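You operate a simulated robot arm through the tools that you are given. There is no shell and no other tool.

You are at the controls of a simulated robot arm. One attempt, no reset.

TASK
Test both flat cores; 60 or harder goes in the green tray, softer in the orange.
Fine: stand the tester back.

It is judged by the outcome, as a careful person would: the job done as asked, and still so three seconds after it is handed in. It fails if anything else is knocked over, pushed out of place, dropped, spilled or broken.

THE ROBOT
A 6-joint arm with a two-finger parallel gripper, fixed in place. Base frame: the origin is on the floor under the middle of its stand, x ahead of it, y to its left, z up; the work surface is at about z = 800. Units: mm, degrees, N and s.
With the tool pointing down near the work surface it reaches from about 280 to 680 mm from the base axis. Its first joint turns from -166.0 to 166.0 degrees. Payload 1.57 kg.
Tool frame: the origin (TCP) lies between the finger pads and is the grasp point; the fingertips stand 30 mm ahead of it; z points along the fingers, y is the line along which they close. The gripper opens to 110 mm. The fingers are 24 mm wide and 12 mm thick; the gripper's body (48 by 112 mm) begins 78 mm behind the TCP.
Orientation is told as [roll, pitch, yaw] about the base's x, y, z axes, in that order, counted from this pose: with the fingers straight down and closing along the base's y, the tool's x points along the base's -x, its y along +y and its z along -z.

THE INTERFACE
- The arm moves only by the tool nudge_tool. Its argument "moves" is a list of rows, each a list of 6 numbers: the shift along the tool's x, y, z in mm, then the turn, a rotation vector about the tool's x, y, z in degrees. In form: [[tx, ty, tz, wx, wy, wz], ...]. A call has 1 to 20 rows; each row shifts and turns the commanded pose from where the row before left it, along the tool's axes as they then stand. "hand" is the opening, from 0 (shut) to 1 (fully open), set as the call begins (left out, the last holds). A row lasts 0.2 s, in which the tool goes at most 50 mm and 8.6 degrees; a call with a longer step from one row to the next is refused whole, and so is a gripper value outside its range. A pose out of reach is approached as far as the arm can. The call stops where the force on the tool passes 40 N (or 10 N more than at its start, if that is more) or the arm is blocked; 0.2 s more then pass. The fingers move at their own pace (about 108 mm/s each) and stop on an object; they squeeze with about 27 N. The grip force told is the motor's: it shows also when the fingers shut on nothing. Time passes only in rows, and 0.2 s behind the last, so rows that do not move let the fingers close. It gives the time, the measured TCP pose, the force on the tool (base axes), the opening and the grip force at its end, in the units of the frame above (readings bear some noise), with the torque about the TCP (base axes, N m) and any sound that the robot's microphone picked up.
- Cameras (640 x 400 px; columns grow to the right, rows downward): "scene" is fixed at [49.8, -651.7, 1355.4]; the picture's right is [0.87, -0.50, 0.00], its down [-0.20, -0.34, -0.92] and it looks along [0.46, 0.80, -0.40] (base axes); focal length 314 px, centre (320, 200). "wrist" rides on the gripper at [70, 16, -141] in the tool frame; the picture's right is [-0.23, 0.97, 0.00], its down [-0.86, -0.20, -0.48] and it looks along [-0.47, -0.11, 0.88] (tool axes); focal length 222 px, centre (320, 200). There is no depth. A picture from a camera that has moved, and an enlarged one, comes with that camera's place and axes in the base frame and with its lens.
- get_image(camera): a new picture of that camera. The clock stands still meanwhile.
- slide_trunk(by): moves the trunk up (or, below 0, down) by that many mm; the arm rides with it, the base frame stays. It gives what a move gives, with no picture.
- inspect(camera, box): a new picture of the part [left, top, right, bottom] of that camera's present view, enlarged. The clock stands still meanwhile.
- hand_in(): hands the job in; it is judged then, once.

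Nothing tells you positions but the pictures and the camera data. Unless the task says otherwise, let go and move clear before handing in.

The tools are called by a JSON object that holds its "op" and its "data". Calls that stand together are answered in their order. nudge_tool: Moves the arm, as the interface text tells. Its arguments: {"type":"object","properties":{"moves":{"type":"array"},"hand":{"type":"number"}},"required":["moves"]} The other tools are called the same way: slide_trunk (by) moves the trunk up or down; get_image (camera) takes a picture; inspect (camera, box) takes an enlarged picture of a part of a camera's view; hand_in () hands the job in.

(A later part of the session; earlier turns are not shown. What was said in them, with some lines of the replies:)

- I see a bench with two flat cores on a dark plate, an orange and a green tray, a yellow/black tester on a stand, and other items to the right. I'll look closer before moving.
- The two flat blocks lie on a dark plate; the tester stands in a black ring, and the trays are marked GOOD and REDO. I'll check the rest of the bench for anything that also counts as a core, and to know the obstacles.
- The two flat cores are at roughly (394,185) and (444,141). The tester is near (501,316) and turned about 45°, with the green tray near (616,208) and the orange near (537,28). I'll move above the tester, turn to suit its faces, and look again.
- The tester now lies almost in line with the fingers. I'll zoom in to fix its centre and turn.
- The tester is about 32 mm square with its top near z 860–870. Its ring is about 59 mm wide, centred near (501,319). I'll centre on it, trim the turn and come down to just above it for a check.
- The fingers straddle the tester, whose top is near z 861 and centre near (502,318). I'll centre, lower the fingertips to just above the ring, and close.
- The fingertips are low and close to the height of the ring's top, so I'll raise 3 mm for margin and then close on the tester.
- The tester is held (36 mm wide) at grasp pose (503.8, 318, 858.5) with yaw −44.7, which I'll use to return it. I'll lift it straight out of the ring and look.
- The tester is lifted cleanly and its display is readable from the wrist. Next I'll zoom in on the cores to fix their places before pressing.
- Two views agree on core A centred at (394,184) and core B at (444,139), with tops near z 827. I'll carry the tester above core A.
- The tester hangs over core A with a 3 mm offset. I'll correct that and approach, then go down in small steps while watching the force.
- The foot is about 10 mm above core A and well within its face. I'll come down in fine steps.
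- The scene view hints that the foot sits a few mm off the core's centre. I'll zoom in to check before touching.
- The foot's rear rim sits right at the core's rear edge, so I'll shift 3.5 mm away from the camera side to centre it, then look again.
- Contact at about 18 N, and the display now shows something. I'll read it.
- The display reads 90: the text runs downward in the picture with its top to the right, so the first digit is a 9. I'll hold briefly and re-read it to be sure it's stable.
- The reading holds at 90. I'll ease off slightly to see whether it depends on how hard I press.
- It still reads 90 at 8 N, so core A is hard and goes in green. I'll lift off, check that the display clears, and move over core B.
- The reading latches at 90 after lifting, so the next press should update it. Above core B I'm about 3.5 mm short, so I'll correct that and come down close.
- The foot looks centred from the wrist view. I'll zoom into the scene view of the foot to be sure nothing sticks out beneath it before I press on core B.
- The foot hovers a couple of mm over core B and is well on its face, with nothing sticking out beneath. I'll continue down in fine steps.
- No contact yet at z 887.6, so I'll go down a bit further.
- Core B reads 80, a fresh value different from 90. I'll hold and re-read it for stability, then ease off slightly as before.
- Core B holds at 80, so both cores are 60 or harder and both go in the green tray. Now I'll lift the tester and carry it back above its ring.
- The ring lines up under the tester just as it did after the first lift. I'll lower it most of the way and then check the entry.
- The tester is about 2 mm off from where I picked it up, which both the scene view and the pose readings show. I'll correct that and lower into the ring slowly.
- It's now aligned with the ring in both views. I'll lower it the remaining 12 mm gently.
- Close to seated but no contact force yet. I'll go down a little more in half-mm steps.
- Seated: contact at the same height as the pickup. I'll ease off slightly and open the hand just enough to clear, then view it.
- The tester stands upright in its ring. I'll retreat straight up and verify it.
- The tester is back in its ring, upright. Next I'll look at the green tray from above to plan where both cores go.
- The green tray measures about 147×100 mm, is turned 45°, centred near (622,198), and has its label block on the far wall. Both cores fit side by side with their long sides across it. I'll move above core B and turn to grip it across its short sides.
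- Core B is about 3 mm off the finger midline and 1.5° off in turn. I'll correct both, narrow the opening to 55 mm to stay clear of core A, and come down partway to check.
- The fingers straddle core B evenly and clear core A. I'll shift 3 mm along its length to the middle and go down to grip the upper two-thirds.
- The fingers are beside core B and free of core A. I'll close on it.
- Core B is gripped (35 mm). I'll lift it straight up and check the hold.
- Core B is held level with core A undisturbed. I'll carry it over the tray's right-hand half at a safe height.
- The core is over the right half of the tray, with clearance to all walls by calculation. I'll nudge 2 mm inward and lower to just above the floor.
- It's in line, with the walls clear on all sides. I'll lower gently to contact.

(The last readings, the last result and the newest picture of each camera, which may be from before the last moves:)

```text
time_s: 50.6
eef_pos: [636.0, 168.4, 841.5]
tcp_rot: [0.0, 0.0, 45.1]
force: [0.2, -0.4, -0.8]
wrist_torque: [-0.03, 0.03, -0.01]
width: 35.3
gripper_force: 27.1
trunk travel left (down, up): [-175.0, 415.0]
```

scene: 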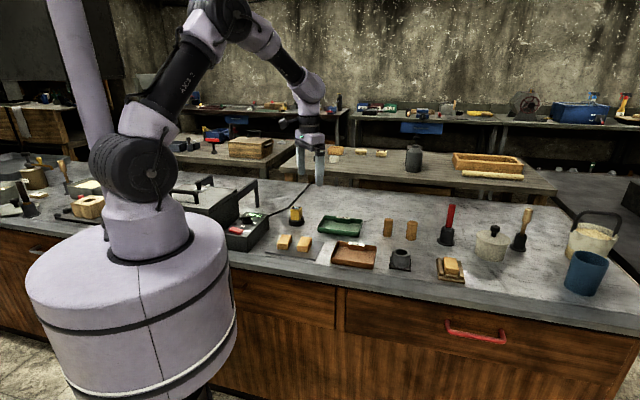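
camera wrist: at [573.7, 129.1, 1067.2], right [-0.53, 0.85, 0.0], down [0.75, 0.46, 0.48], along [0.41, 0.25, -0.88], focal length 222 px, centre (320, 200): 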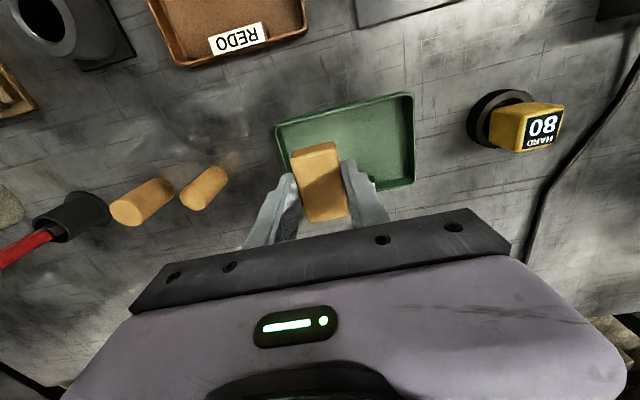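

{"op": "nudge_tool", "data": {"moves": [[0, 0, 0.5, 0, 0, 0], [0, 0, 0.5, 0, 0, 0], [0, 0, 0, 0, 0, 0]]}}

{"op": "inspect", "data": {"camera": "scene", "box": [325, 205, 373, 235]}}

```text
time_s: 51.4
eef_pos: [637.6, 168.4, 842.0]
tcp_rot: [0.1, 0.0, 45.1]
force: [-0.3, -1.4, 0.9]
wrist_torque: [-0.01, 0.02, 0.05]
width: 35.4
gripper_force: 27.6
trunk travel left (down, up): [-175.0, 415.0]
```

```text
13.33 times, centred on (349, 220) of scene
camera zoom: at [49.8, -651.7, 1355.4], right [0.87, -0.5, 0.0], down [-0.2, -0.34, -0.92], along [0.46, 0.8, -0.4], focal length 4189 px, centre (-67, -67)
```

zoom: 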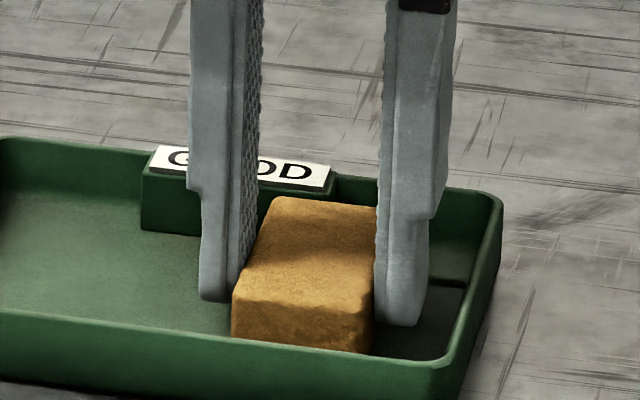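

{"op": "nudge_tool", "data": {"moves": [[0, 0, 0.4, 0, 0, 0], [0, 0, 0, 0, 0, 0]]}}

```text
time_s: 52.0
eef_pos: [637.0, 168.7, 841.6]
tcp_rot: [-0.2, 0.0, 45.2]
force: [4.4, -2.2, 9.6]
wrist_torque: [-0.17, 0.11, 0.07]
width: 35.3
gripper_force: 26.8
trunk travel left (down, up): [-175.0, 415.0]
```

The core is resting on the tray floor. I'll open just 5 mm a side so as not to touch the tray wall, then rise.

{"op": "nudge_tool", "data": {"moves": [[0, 0, 0, 0, 0, 0], [0, 0, 0, 0, 0, 0], [0, 0, 0, 0, 0, 0]], "hand": 0.41}}

{"op": "inspect", "data": {"camera": "scene", "box": [325, 205, 373, 235]}}

{"op": "nudge_tool", "data": {"moves": [[0, 0, -5, 0, 0, 0], [0, 0, -10, 0, 0, 0], [0, 0, -25, 0, 0, 0], [0, 0, -40, 0, 0, 0], [0, 0, 0, 0, 0, 0]]}}

{"op": "inspect", "data": {"camera": "scene", "box": [310, 200, 390, 250]}}

{"op": "inspect", "data": {"camera": "wrist", "box": [220, 60, 444, 200]}}

```text
time_s: 52.8
eef_pos: [636.3, 168.6, 840.5]
tcp_rot: [0.1, 0.0, 45.1]
force: [0.0, -0.1, -0.2]
wrist_torque: [-0.01, 0.02, 0.04]
width: 45.2
gripper_force: 0.0
trunk travel left (down, up): [-175.0, 415.0]
```

```text
13.33 times, centred on (349, 220) of scene
camera zoom: at [49.8, -651.7, 1355.4], right [0.87, -0.5, 0.0], down [-0.2, -0.34, -0.92], along [0.46, 0.8, -0.4], focal length 4189 px, centre (-67, -67)
```

zoom: 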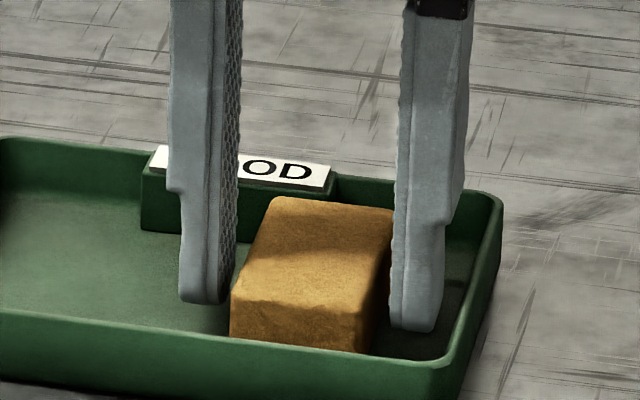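

```text
time_s: 54.0
eef_pos: [636.3, 169.6, 922.3]
tcp_rot: [0.1, 0.0, 45.2]
force: [0.6, 0.3, -0.2]
wrist_torque: [-0.01, 0.01, 0.0]
width: 45.4
gripper_force: 0.1
trunk travel left (down, up): [-175.0, 415.0]
```

```text
8.00 times, centred on (350, 225) of scene
camera zoom: at [49.8, -651.7, 1355.4], right [0.87, -0.5, 0.0], down [-0.2, -0.34, -0.92], along [0.46, 0.8, -0.4], focal length 2514 px, centre (80, 0)
```

zoom: 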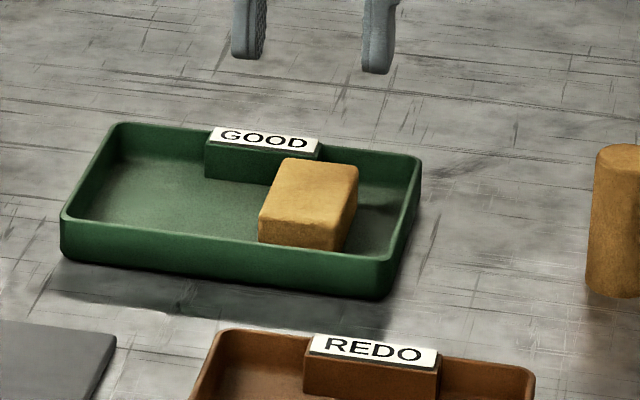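

```text
2.86 times, centred on (332, 130) of wrist
camera zoom: at [576.0, 131.5, 1063.2], right [-0.53, 0.85, 0.0], down [0.75, 0.46, 0.48], along [0.41, 0.25, -0.88], focal length 635 px, centre (286, 400)
```

zoom: 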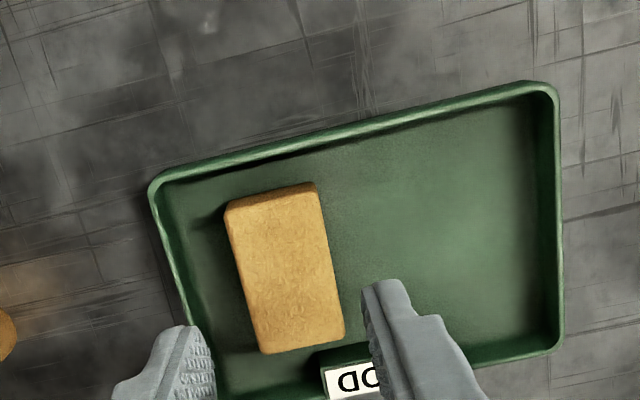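

Core B sits flat in the green tray. I'll return for core A and line up above it.

{"op": "nudge_tool", "data": {"moves": [[26.8, 30.4, -3, 0, 0, 0], [26.8, 30.4, -3, 0, 0, 0], [26.8, 30.4, -3, 0, 0, 0], [26.8, 30.4, -3, 0, 0, 0], [26.8, 30.4, 0, 0, 0, 0], [26.7, 30.2, 0, 0, 0, 0], [0, 0, 0, 0, 0, -4.5], [0, 0, 0, 0, 0, 0], [0, 0, 0, 0, 0, 0]], "hand": 0.52}}

{"op": "get_image", "data": {"camera": "wrist"}}

{"op": "inspect", "data": {"camera": "wrist", "box": [224, 80, 416, 200]}}

```text
time_s: 56.0
eef_pos: [393.3, 183.8, 935.2]
tcp_rot: [0.0, 0.1, 49.6]
force: [-1.4, -0.3, 0.8]
wrist_torque: [0.04, 0.03, 0.04]
width: 57.3
gripper_force: 0.1
trunk travel left (down, up): [-175.0, 415.0]
```

```text
taken
camera wrist: at [335.0, 141.2, 1075.9], right [-0.59, 0.8, 0.0], down [0.71, 0.52, 0.48], along [0.39, 0.28, -0.88], focal length 222 px, centre (320, 200)
```

wrist: 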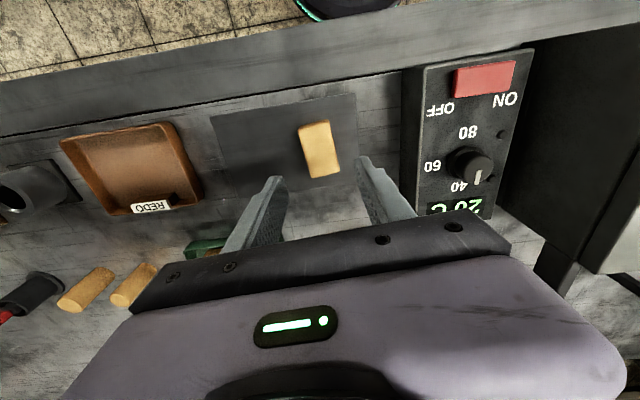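

```text
3.33 times, centred on (320, 140) of wrist
camera zoom: at [335.0, 141.2, 1075.9], right [-0.59, 0.8, 0.0], down [0.71, 0.52, 0.48], along [0.39, 0.28, -0.88], focal length 740 px, centre (320, 400)
```

zoom: 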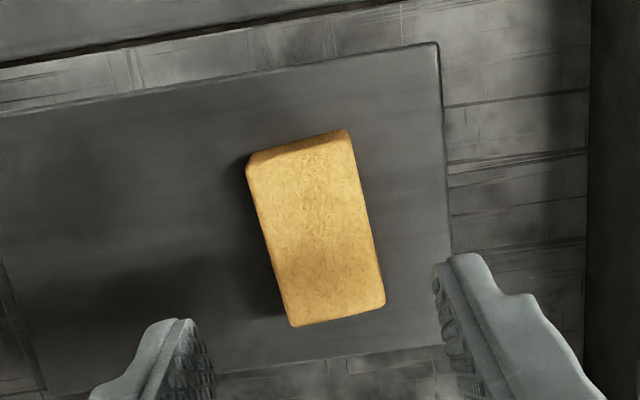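

Core A is nearly centred between the fingers, with a 1 mm correction. The control box is about 60 mm clear. I'll lower partway and check.

{"op": "nudge_tool", "data": {"moves": [[0, -1.2, 20, 0, 0, 0], [0, 0, 20, 0, 0, 0], [0, 0, 15, 0, 0, 0], [0, 0, 0, 0, 0, 0], [0, 0, 0, 0, 0, 0]]}}

{"op": "inspect", "data": {"camera": "wrist", "box": [240, 90, 400, 190]}}

{"op": "inspect", "data": {"camera": "scene", "box": [250, 205, 330, 255]}}

```text
time_s: 57.2
eef_pos: [393.4, 184.4, 877.7]
tcp_rot: [0.0, 0.0, 49.6]
force: [-0.4, 0.2, 0.1]
wrist_torque: [0.01, -0.03, 0.0]
width: 57.3
gripper_force: 0.1
trunk travel left (down, up): [-175.0, 415.0]
```

```text
4.00 times, centred on (320, 140) of wrist
camera zoom: at [336.1, 141.8, 1019.0], right [-0.59, 0.8, 0.0], down [0.71, 0.52, 0.48], along [0.38, 0.28, -0.88], focal length 888 px, centre (320, 440)
```

zoom: 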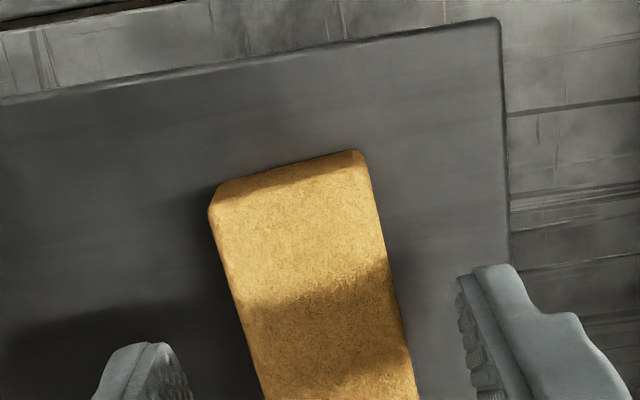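

```text
8.00 times, centred on (290, 230) of scene
camera zoom: at [49.8, -651.7, 1355.4], right [0.87, -0.5, 0.0], down [-0.2, -0.34, -0.92], along [0.46, 0.8, -0.4], focal length 2514 px, centre (560, -40)
```

zoom: 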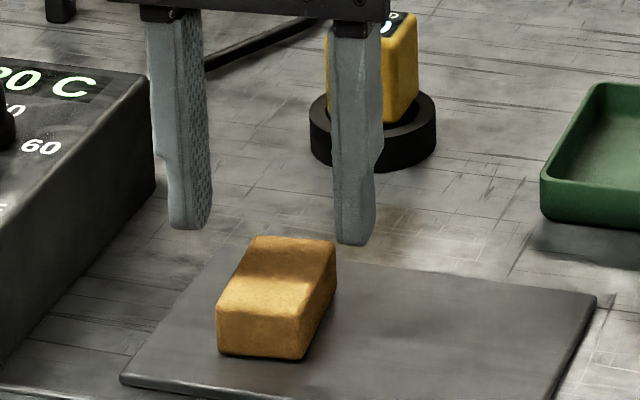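

Well centred. I'll lower to the gripping height and close.

{"op": "nudge_tool", "data": {"moves": [[0, -0.6, 8, 0, 0, 0], [0, 0, 10, 0, 0, 0], [0, 0, 10, 0, 0, 0], [0, 0, 6, 0, 0, 0], [0, 0, 0, 0, 0, 0]]}}

{"op": "nudge_tool", "data": {"moves": [[0, 0, 0, 0, 0, 0], [0, 0, 0, 0, 0, 0], [0, 0, 0, 0, 0, 0]], "hand": 0}}

{"op": "inspect", "data": {"camera": "scene", "box": [250, 205, 330, 255]}}

```text
time_s: 58.4
eef_pos: [396.1, 182.4, 845.5]
tcp_rot: [0.0, 0.0, 49.6]
force: [0.2, 0.5, 1.1]
wrist_torque: [-0.01, 0.01, 0.0]
width: 56.9
gripper_force: 0.0
trunk travel left (down, up): [-175.0, 415.0]
```

```text
time_s: 59.2
eef_pos: [395.4, 182.9, 846.1]
tcp_rot: [0.0, 0.0, 49.6]
force: [-0.1, 0.3, 0.2]
wrist_torque: [0.01, -0.02, 0.0]
width: 35.2
gripper_force: 26.7
trunk travel left (down, up): [-175.0, 415.0]
```

```text
8.00 times, centred on (290, 230) of scene
camera zoom: at [49.8, -651.7, 1355.4], right [0.87, -0.5, 0.0], down [-0.2, -0.34, -0.92], along [0.46, 0.8, -0.4], focal length 2514 px, centre (560, -40)
```

zoom: 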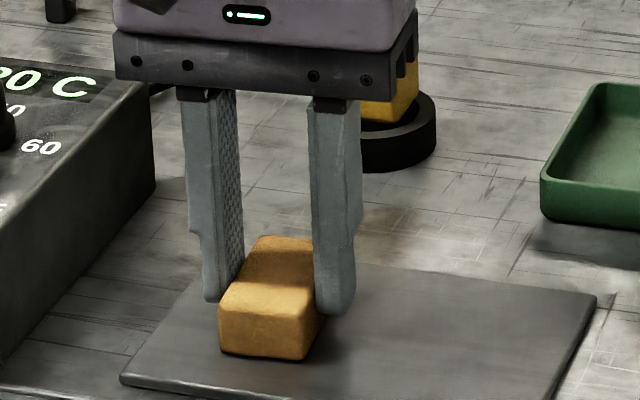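

Core A is gripped at 35 mm. I'll lift, check, and carry it over the left half of the tray.

{"op": "nudge_tool", "data": {"moves": [[0, 0, -5, 0, 0, 0], [0, 0, -15, 0, 0, 0], [0, 0, -30, 0, 0, 0], [0, 0, -30, 0, 0, 0], [0, 0, 0, 0, 0, 0]]}}

{"op": "inspect", "data": {"camera": "scene", "box": [250, 195, 330, 255]}}

{"op": "nudge_tool", "data": {"moves": [[-25.4, -22.1, 0, 0, 0, 0], [-25.4, -22.1, 0, 0, 0, 0], [-25.4, -22.1, 0, 0, 0, 0], [-25.4, -22.1, 0, 0, 0, 0], [-25.4, -22.1, 0, 0, 0, 0], [-25.6, -22.1, 0, 0, 0, 0], [0, 0, 0, 0, 0, 4.6], [0, 0, 0, 0, 0, 0], [0, 0, 0, 0, 0, 0]]}}

{"op": "inspect", "data": {"camera": "wrist", "box": [220, 80, 444, 220]}}

{"op": "inspect", "data": {"camera": "scene", "box": [300, 190, 396, 250]}}

```text
time_s: 60.4
eef_pos: [395.8, 183.6, 924.8]
tcp_rot: [0.0, 0.0, 49.7]
force: [-0.7, -0.3, -0.4]
wrist_torque: [-0.02, 0.02, 0.02]
width: 35.0
gripper_force: 27.2
trunk travel left (down, up): [-175.0, 415.0]
```

```text
6.67 times, centred on (290, 225) of scene
camera zoom: at [49.8, -651.7, 1355.4], right [0.87, -0.5, 0.0], down [-0.2, -0.34, -0.92], along [0.46, 0.8, -0.4], focal length 2095 px, centre (520, 33)
```

zoom: 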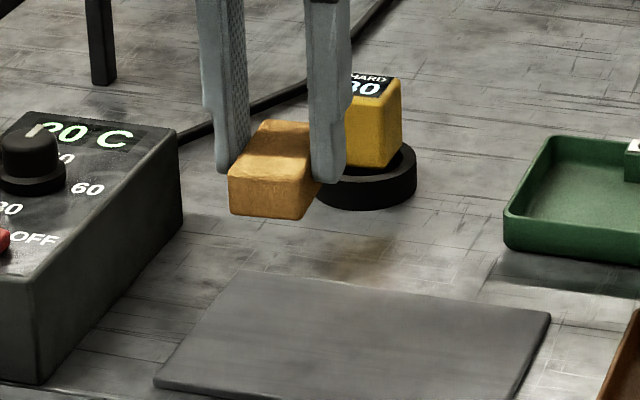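

```text
time_s: 62.4
eef_pos: [596.4, 213.5, 924.3]
tcp_rot: [0.0, 0.0, 45.0]
force: [-0.9, 0.4, -0.2]
wrist_torque: [-0.04, 0.01, 0.01]
width: 35.1
gripper_force: 27.2
trunk travel left (down, up): [-175.0, 415.0]
```

```text
2.86 times, centred on (332, 150) of wrist
camera zoom: at [535.9, 175.9, 1065.6], right [-0.53, 0.85, 0.0], down [0.75, 0.46, 0.48], along [0.41, 0.25, -0.88], focal length 635 px, centre (286, 343)
```

zoom: 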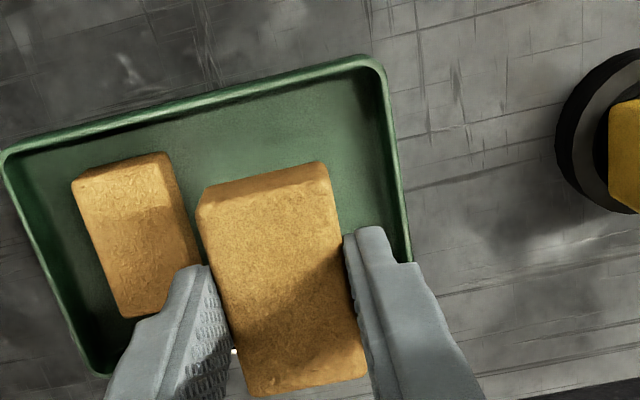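

```text
6.67 times, centred on (348, 220) of scene
camera zoom: at [49.8, -651.7, 1355.4], right [0.87, -0.5, 0.0], down [-0.2, -0.34, -0.92], along [0.46, 0.8, -0.4], focal length 2095 px, centre (133, 67)
```

zoom: 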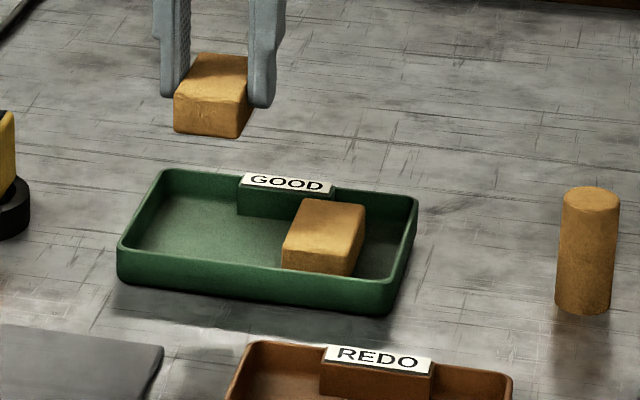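

The free half of the tray is centred under core A, with about 6–8 mm finger clearance each side. I'll lower to just above the floor.

{"op": "nudge_tool", "data": {"moves": [[-2, 0, 20, 0, 0, 0], [0, 0, 20, 0, 0, 0], [0, 0, 18, 0, 0, 0], [0, 0, 8, 0, 0, 0], [0, 0, 0, 0, 0, 0], [0, 0, 0, 0, 0, 0]]}}

{"op": "inspect", "data": {"camera": "wrist", "box": [220, 80, 444, 220]}}

{"op": "inspect", "data": {"camera": "scene", "box": [310, 200, 390, 250]}}

```text
time_s: 63.8
eef_pos: [598.5, 215.7, 859.3]
tcp_rot: [-0.1, 0.1, 45.0]
force: [-0.2, -1.0, -0.5]
wrist_torque: [0.04, 0.0, 0.0]
width: 35.1
gripper_force: 26.7
trunk travel left (down, up): [-175.0, 415.0]
```

```text
2.86 times, centred on (332, 150) of wrist
camera zoom: at [537.3, 177.4, 1000.9], right [-0.53, 0.85, 0.0], down [0.75, 0.46, 0.48], along [0.41, 0.25, -0.88], focal length 635 px, centre (286, 343)
```

zoom: 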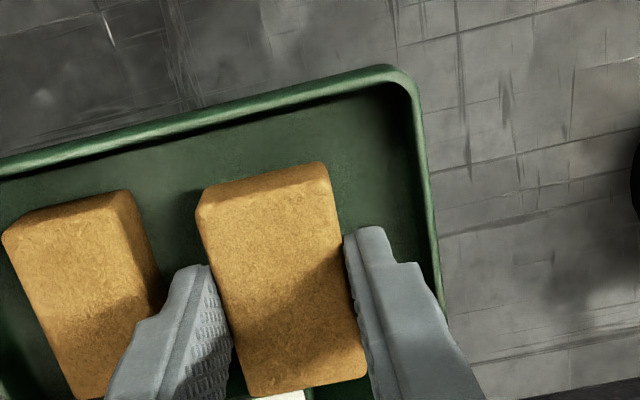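

```text
8.00 times, centred on (350, 225) of scene
camera zoom: at [49.8, -651.7, 1355.4], right [0.87, -0.5, 0.0], down [-0.2, -0.34, -0.92], along [0.46, 0.8, -0.4], focal length 2514 px, centre (80, 0)
```

zoom: 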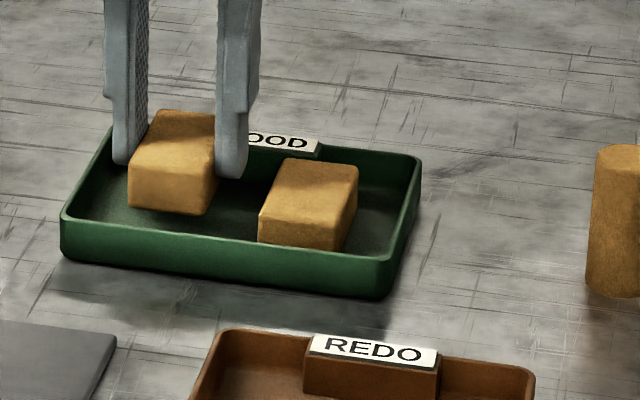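

Both sides are clear. I'll lower gently to contact.

{"op": "nudge_tool", "data": {"moves": [[0, 0, 2, 0, 0, 0], [0, 0, 2, 0, 0, 0], [0, 0, 2, 0, 0, 0], [0, 0, 2, 0, 0, 0], [0, 0, 1, 0, 0, 0], [0, 0, 1, 0, 0, 0], [0, 0, 0, 0, 0, 0]]}}

{"op": "inspect", "data": {"camera": "scene", "box": [315, 205, 363, 235]}}

```text
time_s: 65.4
eef_pos: [596.7, 214.2, 848.5]
tcp_rot: [0.0, -0.1, 45.0]
force: [0.3, 0.0, -0.6]
wrist_torque: [-0.01, 0.04, 0.02]
width: 35.3
gripper_force: 26.5
trunk travel left (down, up): [-175.0, 415.0]
```

```text
13.33 times, centred on (339, 220) of scene
camera zoom: at [49.8, -651.7, 1355.4], right [0.87, -0.5, 0.0], down [-0.2, -0.34, -0.92], along [0.46, 0.8, -0.4], focal length 4189 px, centre (67, -67)
```

zoom: 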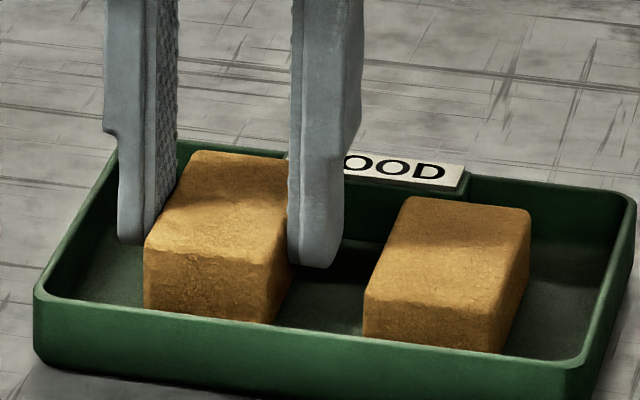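

{"op": "nudge_tool", "data": {"moves": [[0, 0, 0.7, 0, 0, 0], [0, 0, 0.7, 0, 0, 0], [0, 0, 0.6, 0, 0, 0], [0, 0, 0, 0, 0, 0]]}}

```text
time_s: 66.4
eef_pos: [597.2, 213.5, 846.6]
tcp_rot: [0.0, 0.0, 45.0]
force: [-0.8, 0.1, 0.3]
wrist_torque: [0.0, -0.02, 0.01]
width: 35.0
gripper_force: 26.6
trunk travel left (down, up): [-175.0, 415.0]
```

{"op": "nudge_tool", "data": {"moves": [[0, 0, 0.5, 0, 0, 0], [0, 0, 0.5, 0, 0, 0], [0, 0, 0, 0, 0, 0]]}}

{"op": "inspect", "data": {"camera": "scene", "box": [315, 205, 363, 235]}}

```text
time_s: 67.2
eef_pos: [596.2, 214.0, 846.3]
tcp_rot: [-0.1, -0.1, 45.1]
force: [0.7, 0.0, 0.1]
wrist_torque: [0.0, 0.0, -0.01]
width: 35.3
gripper_force: 26.9
trunk travel left (down, up): [-175.0, 415.0]
```

```text
13.33 times, centred on (339, 220) of scene
camera zoom: at [49.8, -651.7, 1355.4], right [0.87, -0.5, 0.0], down [-0.2, -0.34, -0.92], along [0.46, 0.8, -0.4], focal length 4189 px, centre (67, -67)
```

zoom: 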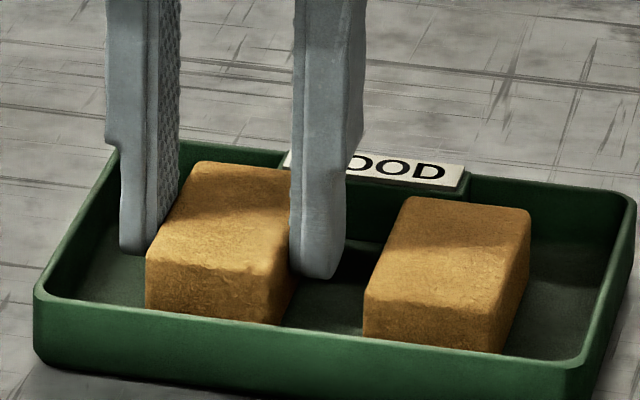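

{"op": "nudge_tool", "data": {"moves": [[0, 0, 0.5, 0, 0, 0], [0, 0, 0.5, 0, 0, 0], [0, 0, 0, 0, 0, 0]]}}

```text
time_s: 68.0
eef_pos: [596.4, 214.4, 844.1]
tcp_rot: [0.0, -0.1, 45.0]
force: [0.3, 0.7, -1.0]
wrist_torque: [-0.01, 0.0, -0.03]
width: 34.9
gripper_force: 27.2
trunk travel left (down, up): [-175.0, 415.0]
```

{"op": "nudge_tool", "data": {"moves": [[0, 0, 0.5, 0, 0, 0], [0, 0, 0.4, 0, 0, 0], [0, 0, 0, 0, 0, 0]]}}

```text
time_s: 68.8
eef_pos: [597.0, 214.6, 843.9]
tcp_rot: [0.0, 0.0, 45.0]
force: [0.1, -1.4, -1.0]
wrist_torque: [0.02, -0.03, 0.01]
width: 35.2
gripper_force: 27.1
trunk travel left (down, up): [-175.0, 415.0]
```

{"op": "nudge_tool", "data": {"moves": [[0, 0, 0.4, 0, 0, 0], [0, 0, 0.4, 0, 0, 0], [0, 0, 0, 0, 0, 0]]}}

{"op": "inspect", "data": {"camera": "scene", "box": [315, 205, 363, 235]}}

```text
time_s: 69.6
eef_pos: [596.7, 213.7, 843.7]
tcp_rot: [0.0, 0.0, 45.0]
force: [-1.1, 0.3, -0.4]
wrist_torque: [0.03, 0.01, -0.01]
width: 35.3
gripper_force: 27.3
trunk travel left (down, up): [-175.0, 415.0]
```

```text
13.33 times, centred on (339, 220) of scene
camera zoom: at [49.8, -651.7, 1355.4], right [0.87, -0.5, 0.0], down [-0.2, -0.34, -0.92], along [0.46, 0.8, -0.4], focal length 4189 px, centre (67, -67)
```

zoom: 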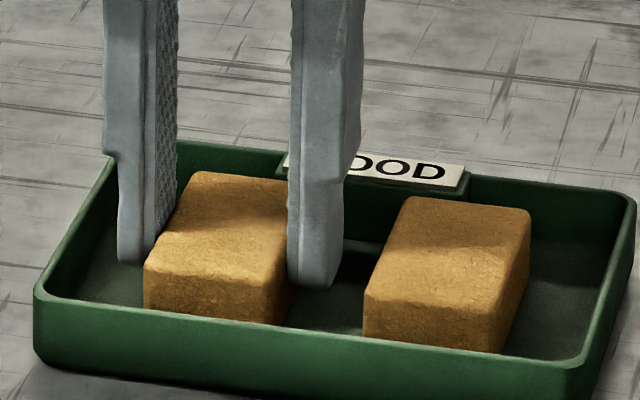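

{"op": "nudge_tool", "data": {"moves": [[0, 0, 0.4, 0, 0, 0], [0, 0, 0.4, 0, 0, 0], [0, 0, 0, 0, 0, 0]]}}

```text
time_s: 70.4
eef_pos: [596.7, 214.2, 842.6]
tcp_rot: [0.0, -0.1, 44.9]
force: [1.6, -1.7, 6.5]
wrist_torque: [-0.13, 0.06, 0.05]
width: 35.3
gripper_force: 27.0
trunk travel left (down, up): [-175.0, 415.0]
```

Contact at 6.5 N. I'll open 5 mm a side, check, and rise straight up.

{"op": "nudge_tool", "data": {"moves": [[0, 0, 0, 0, 0, 0], [0, 0, 0, 0, 0, 0], [0, 0, 0, 0, 0, 0]], "hand": 0.41}}

{"op": "inspect", "data": {"camera": "scene", "box": [315, 205, 363, 235]}}

{"op": "nudge_tool", "data": {"moves": [[0, 0, -5, 0, 0, 0], [0, 0, -10, 0, 0, 0], [0, 0, -25, 0, 0, 0], [0, 0, -40, 0, 0, 0], [0, 0, -40, 0, 0, 0], [0, 0, 0, 0, 0, 0]]}}

{"op": "get_image", "data": {"camera": "scene"}}

{"op": "inspect", "data": {"camera": "scene", "box": [260, 185, 388, 265]}}

{"op": "get_image", "data": {"camera": "wrist"}}

```text
time_s: 71.2
eef_pos: [596.4, 213.7, 843.2]
tcp_rot: [0.0, 0.0, 44.9]
force: [0.3, 0.1, -0.1]
wrist_torque: [0.0, -0.02, -0.02]
width: 45.2
gripper_force: 0.1
trunk travel left (down, up): [-175.0, 415.0]
```

```text
13.33 times, centred on (339, 220) of scene
camera zoom: at [49.8, -651.7, 1355.4], right [0.87, -0.5, 0.0], down [-0.2, -0.34, -0.92], along [0.46, 0.8, -0.4], focal length 4189 px, centre (67, -67)
```

zoom: 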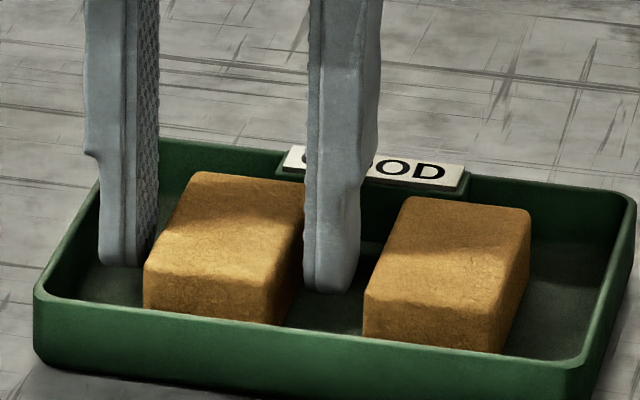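

```text
time_s: 72.6
eef_pos: [596.6, 214.4, 964.2]
tcp_rot: [0.0, 0.0, 45.0]
force: [0.6, 0.2, 0.3]
wrist_torque: [-0.01, 0.03, 0.02]
width: 45.2
gripper_force: 0.1
trunk travel left (down, up): [-175.0, 415.0]
```

```text
taken
```

scene: 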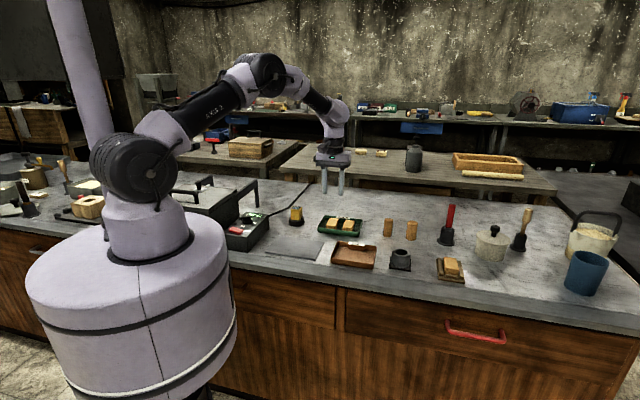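

```text
5.00 times, centred on (324, 225) of scene
camera zoom: at [49.8, -651.7, 1355.4], right [0.87, -0.5, 0.0], down [-0.2, -0.34, -0.92], along [0.46, 0.8, -0.4], focal length 1571 px, centre (300, 75)
```

zoom: 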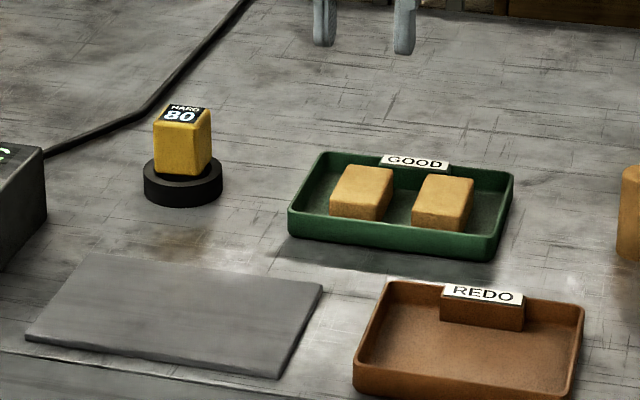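

```text
taken
camera wrist: at [536.2, 176.3, 1104.9], right [-0.53, 0.85, 0.0], down [0.75, 0.46, 0.48], along [0.41, 0.25, -0.88], focal length 222 px, centre (320, 200)
```

wrist: 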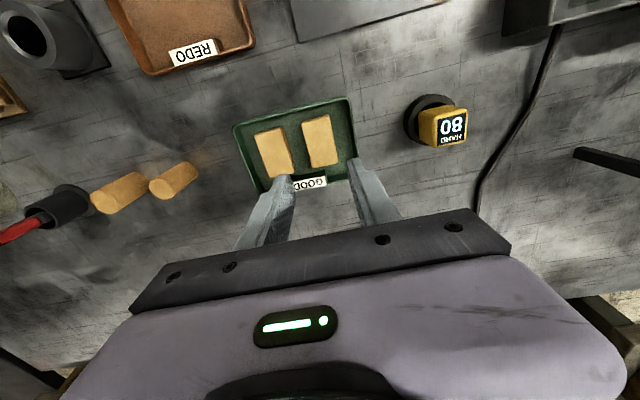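

Both cores (90 and 80) lie flat in the green GOOD tray, and the tester stands in its ring with nothing else disturbed. I'll raise the arm clear and take a last look.

{"op": "nudge_tool", "data": {"moves": [[20, 0, -30, 0, 0, 0], [20, 0, -30, 0, 0, 0], [20, 0, -20, 0, 0, 0], [0, 0, 0, 0, 0, 0], [0, 0, 0, 0, 0, 0]]}}

{"op": "inspect", "data": {"camera": "scene", "box": [220, 170, 420, 295]}}

{"op": "inspect", "data": {"camera": "scene", "box": [370, 195, 530, 295]}}

```text
time_s: 73.8
eef_pos: [552.9, 170.4, 1039.4]
tcp_rot: [0.1, -0.1, 45.1]
force: [-0.4, 0.0, -0.2]
wrist_torque: [0.02, 0.0, 0.03]
width: 45.1
gripper_force: 0.1
trunk travel left (down, up): [-175.0, 415.0]
```

```text
3.20 times, centred on (320, 232) of scene
camera zoom: at [49.8, -651.7, 1355.4], right [0.87, -0.5, 0.0], down [-0.2, -0.34, -0.92], along [0.46, 0.8, -0.4], focal length 1006 px, centre (320, 96)
```

zoom: 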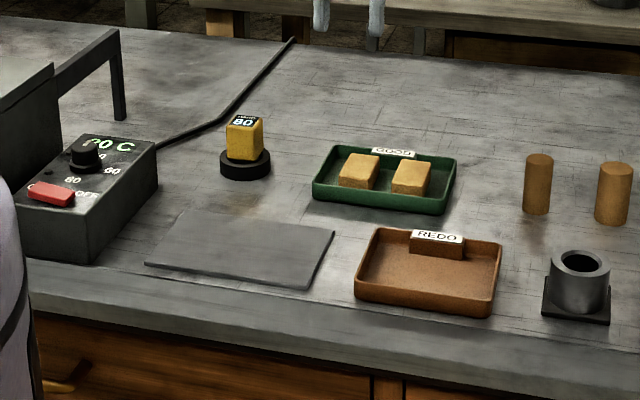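

```text
4.00 times, centred on (450, 245) of scene
camera zoom: at [49.8, -651.7, 1355.4], right [0.87, -0.5, 0.0], down [-0.2, -0.34, -0.92], along [0.46, 0.8, -0.4], focal length 1257 px, centre (-200, 20)
```

zoom: 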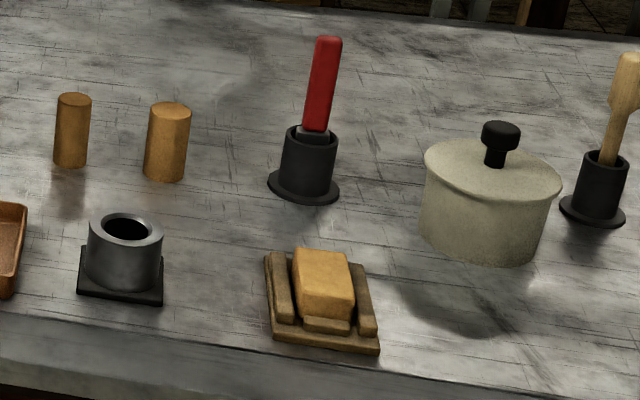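

Everything is in place: both flat cores tested (90 and 80) and lying in the green tray, the tester back in its ring, and the other items unmoved. I'm handing the job in.

{"op": "hand_in", "data": {}}

```text
The job is handed in.
```

I tested both flat cores and put both in the green tray. They read 90 and 80, so each was over the 60 limit and nothing went in the orange tray.

The tester is standing back in its ring, still showing the last reading of 80. In the final pictures, both cores lay flat in the tray and nothing else on the bench looked moved. The arm was clear when I handed the job in.

I took "both flat cores" to mean the two on the dark plate. A similar block sits in a wooden holder on the right of the bench, and I left it untested.
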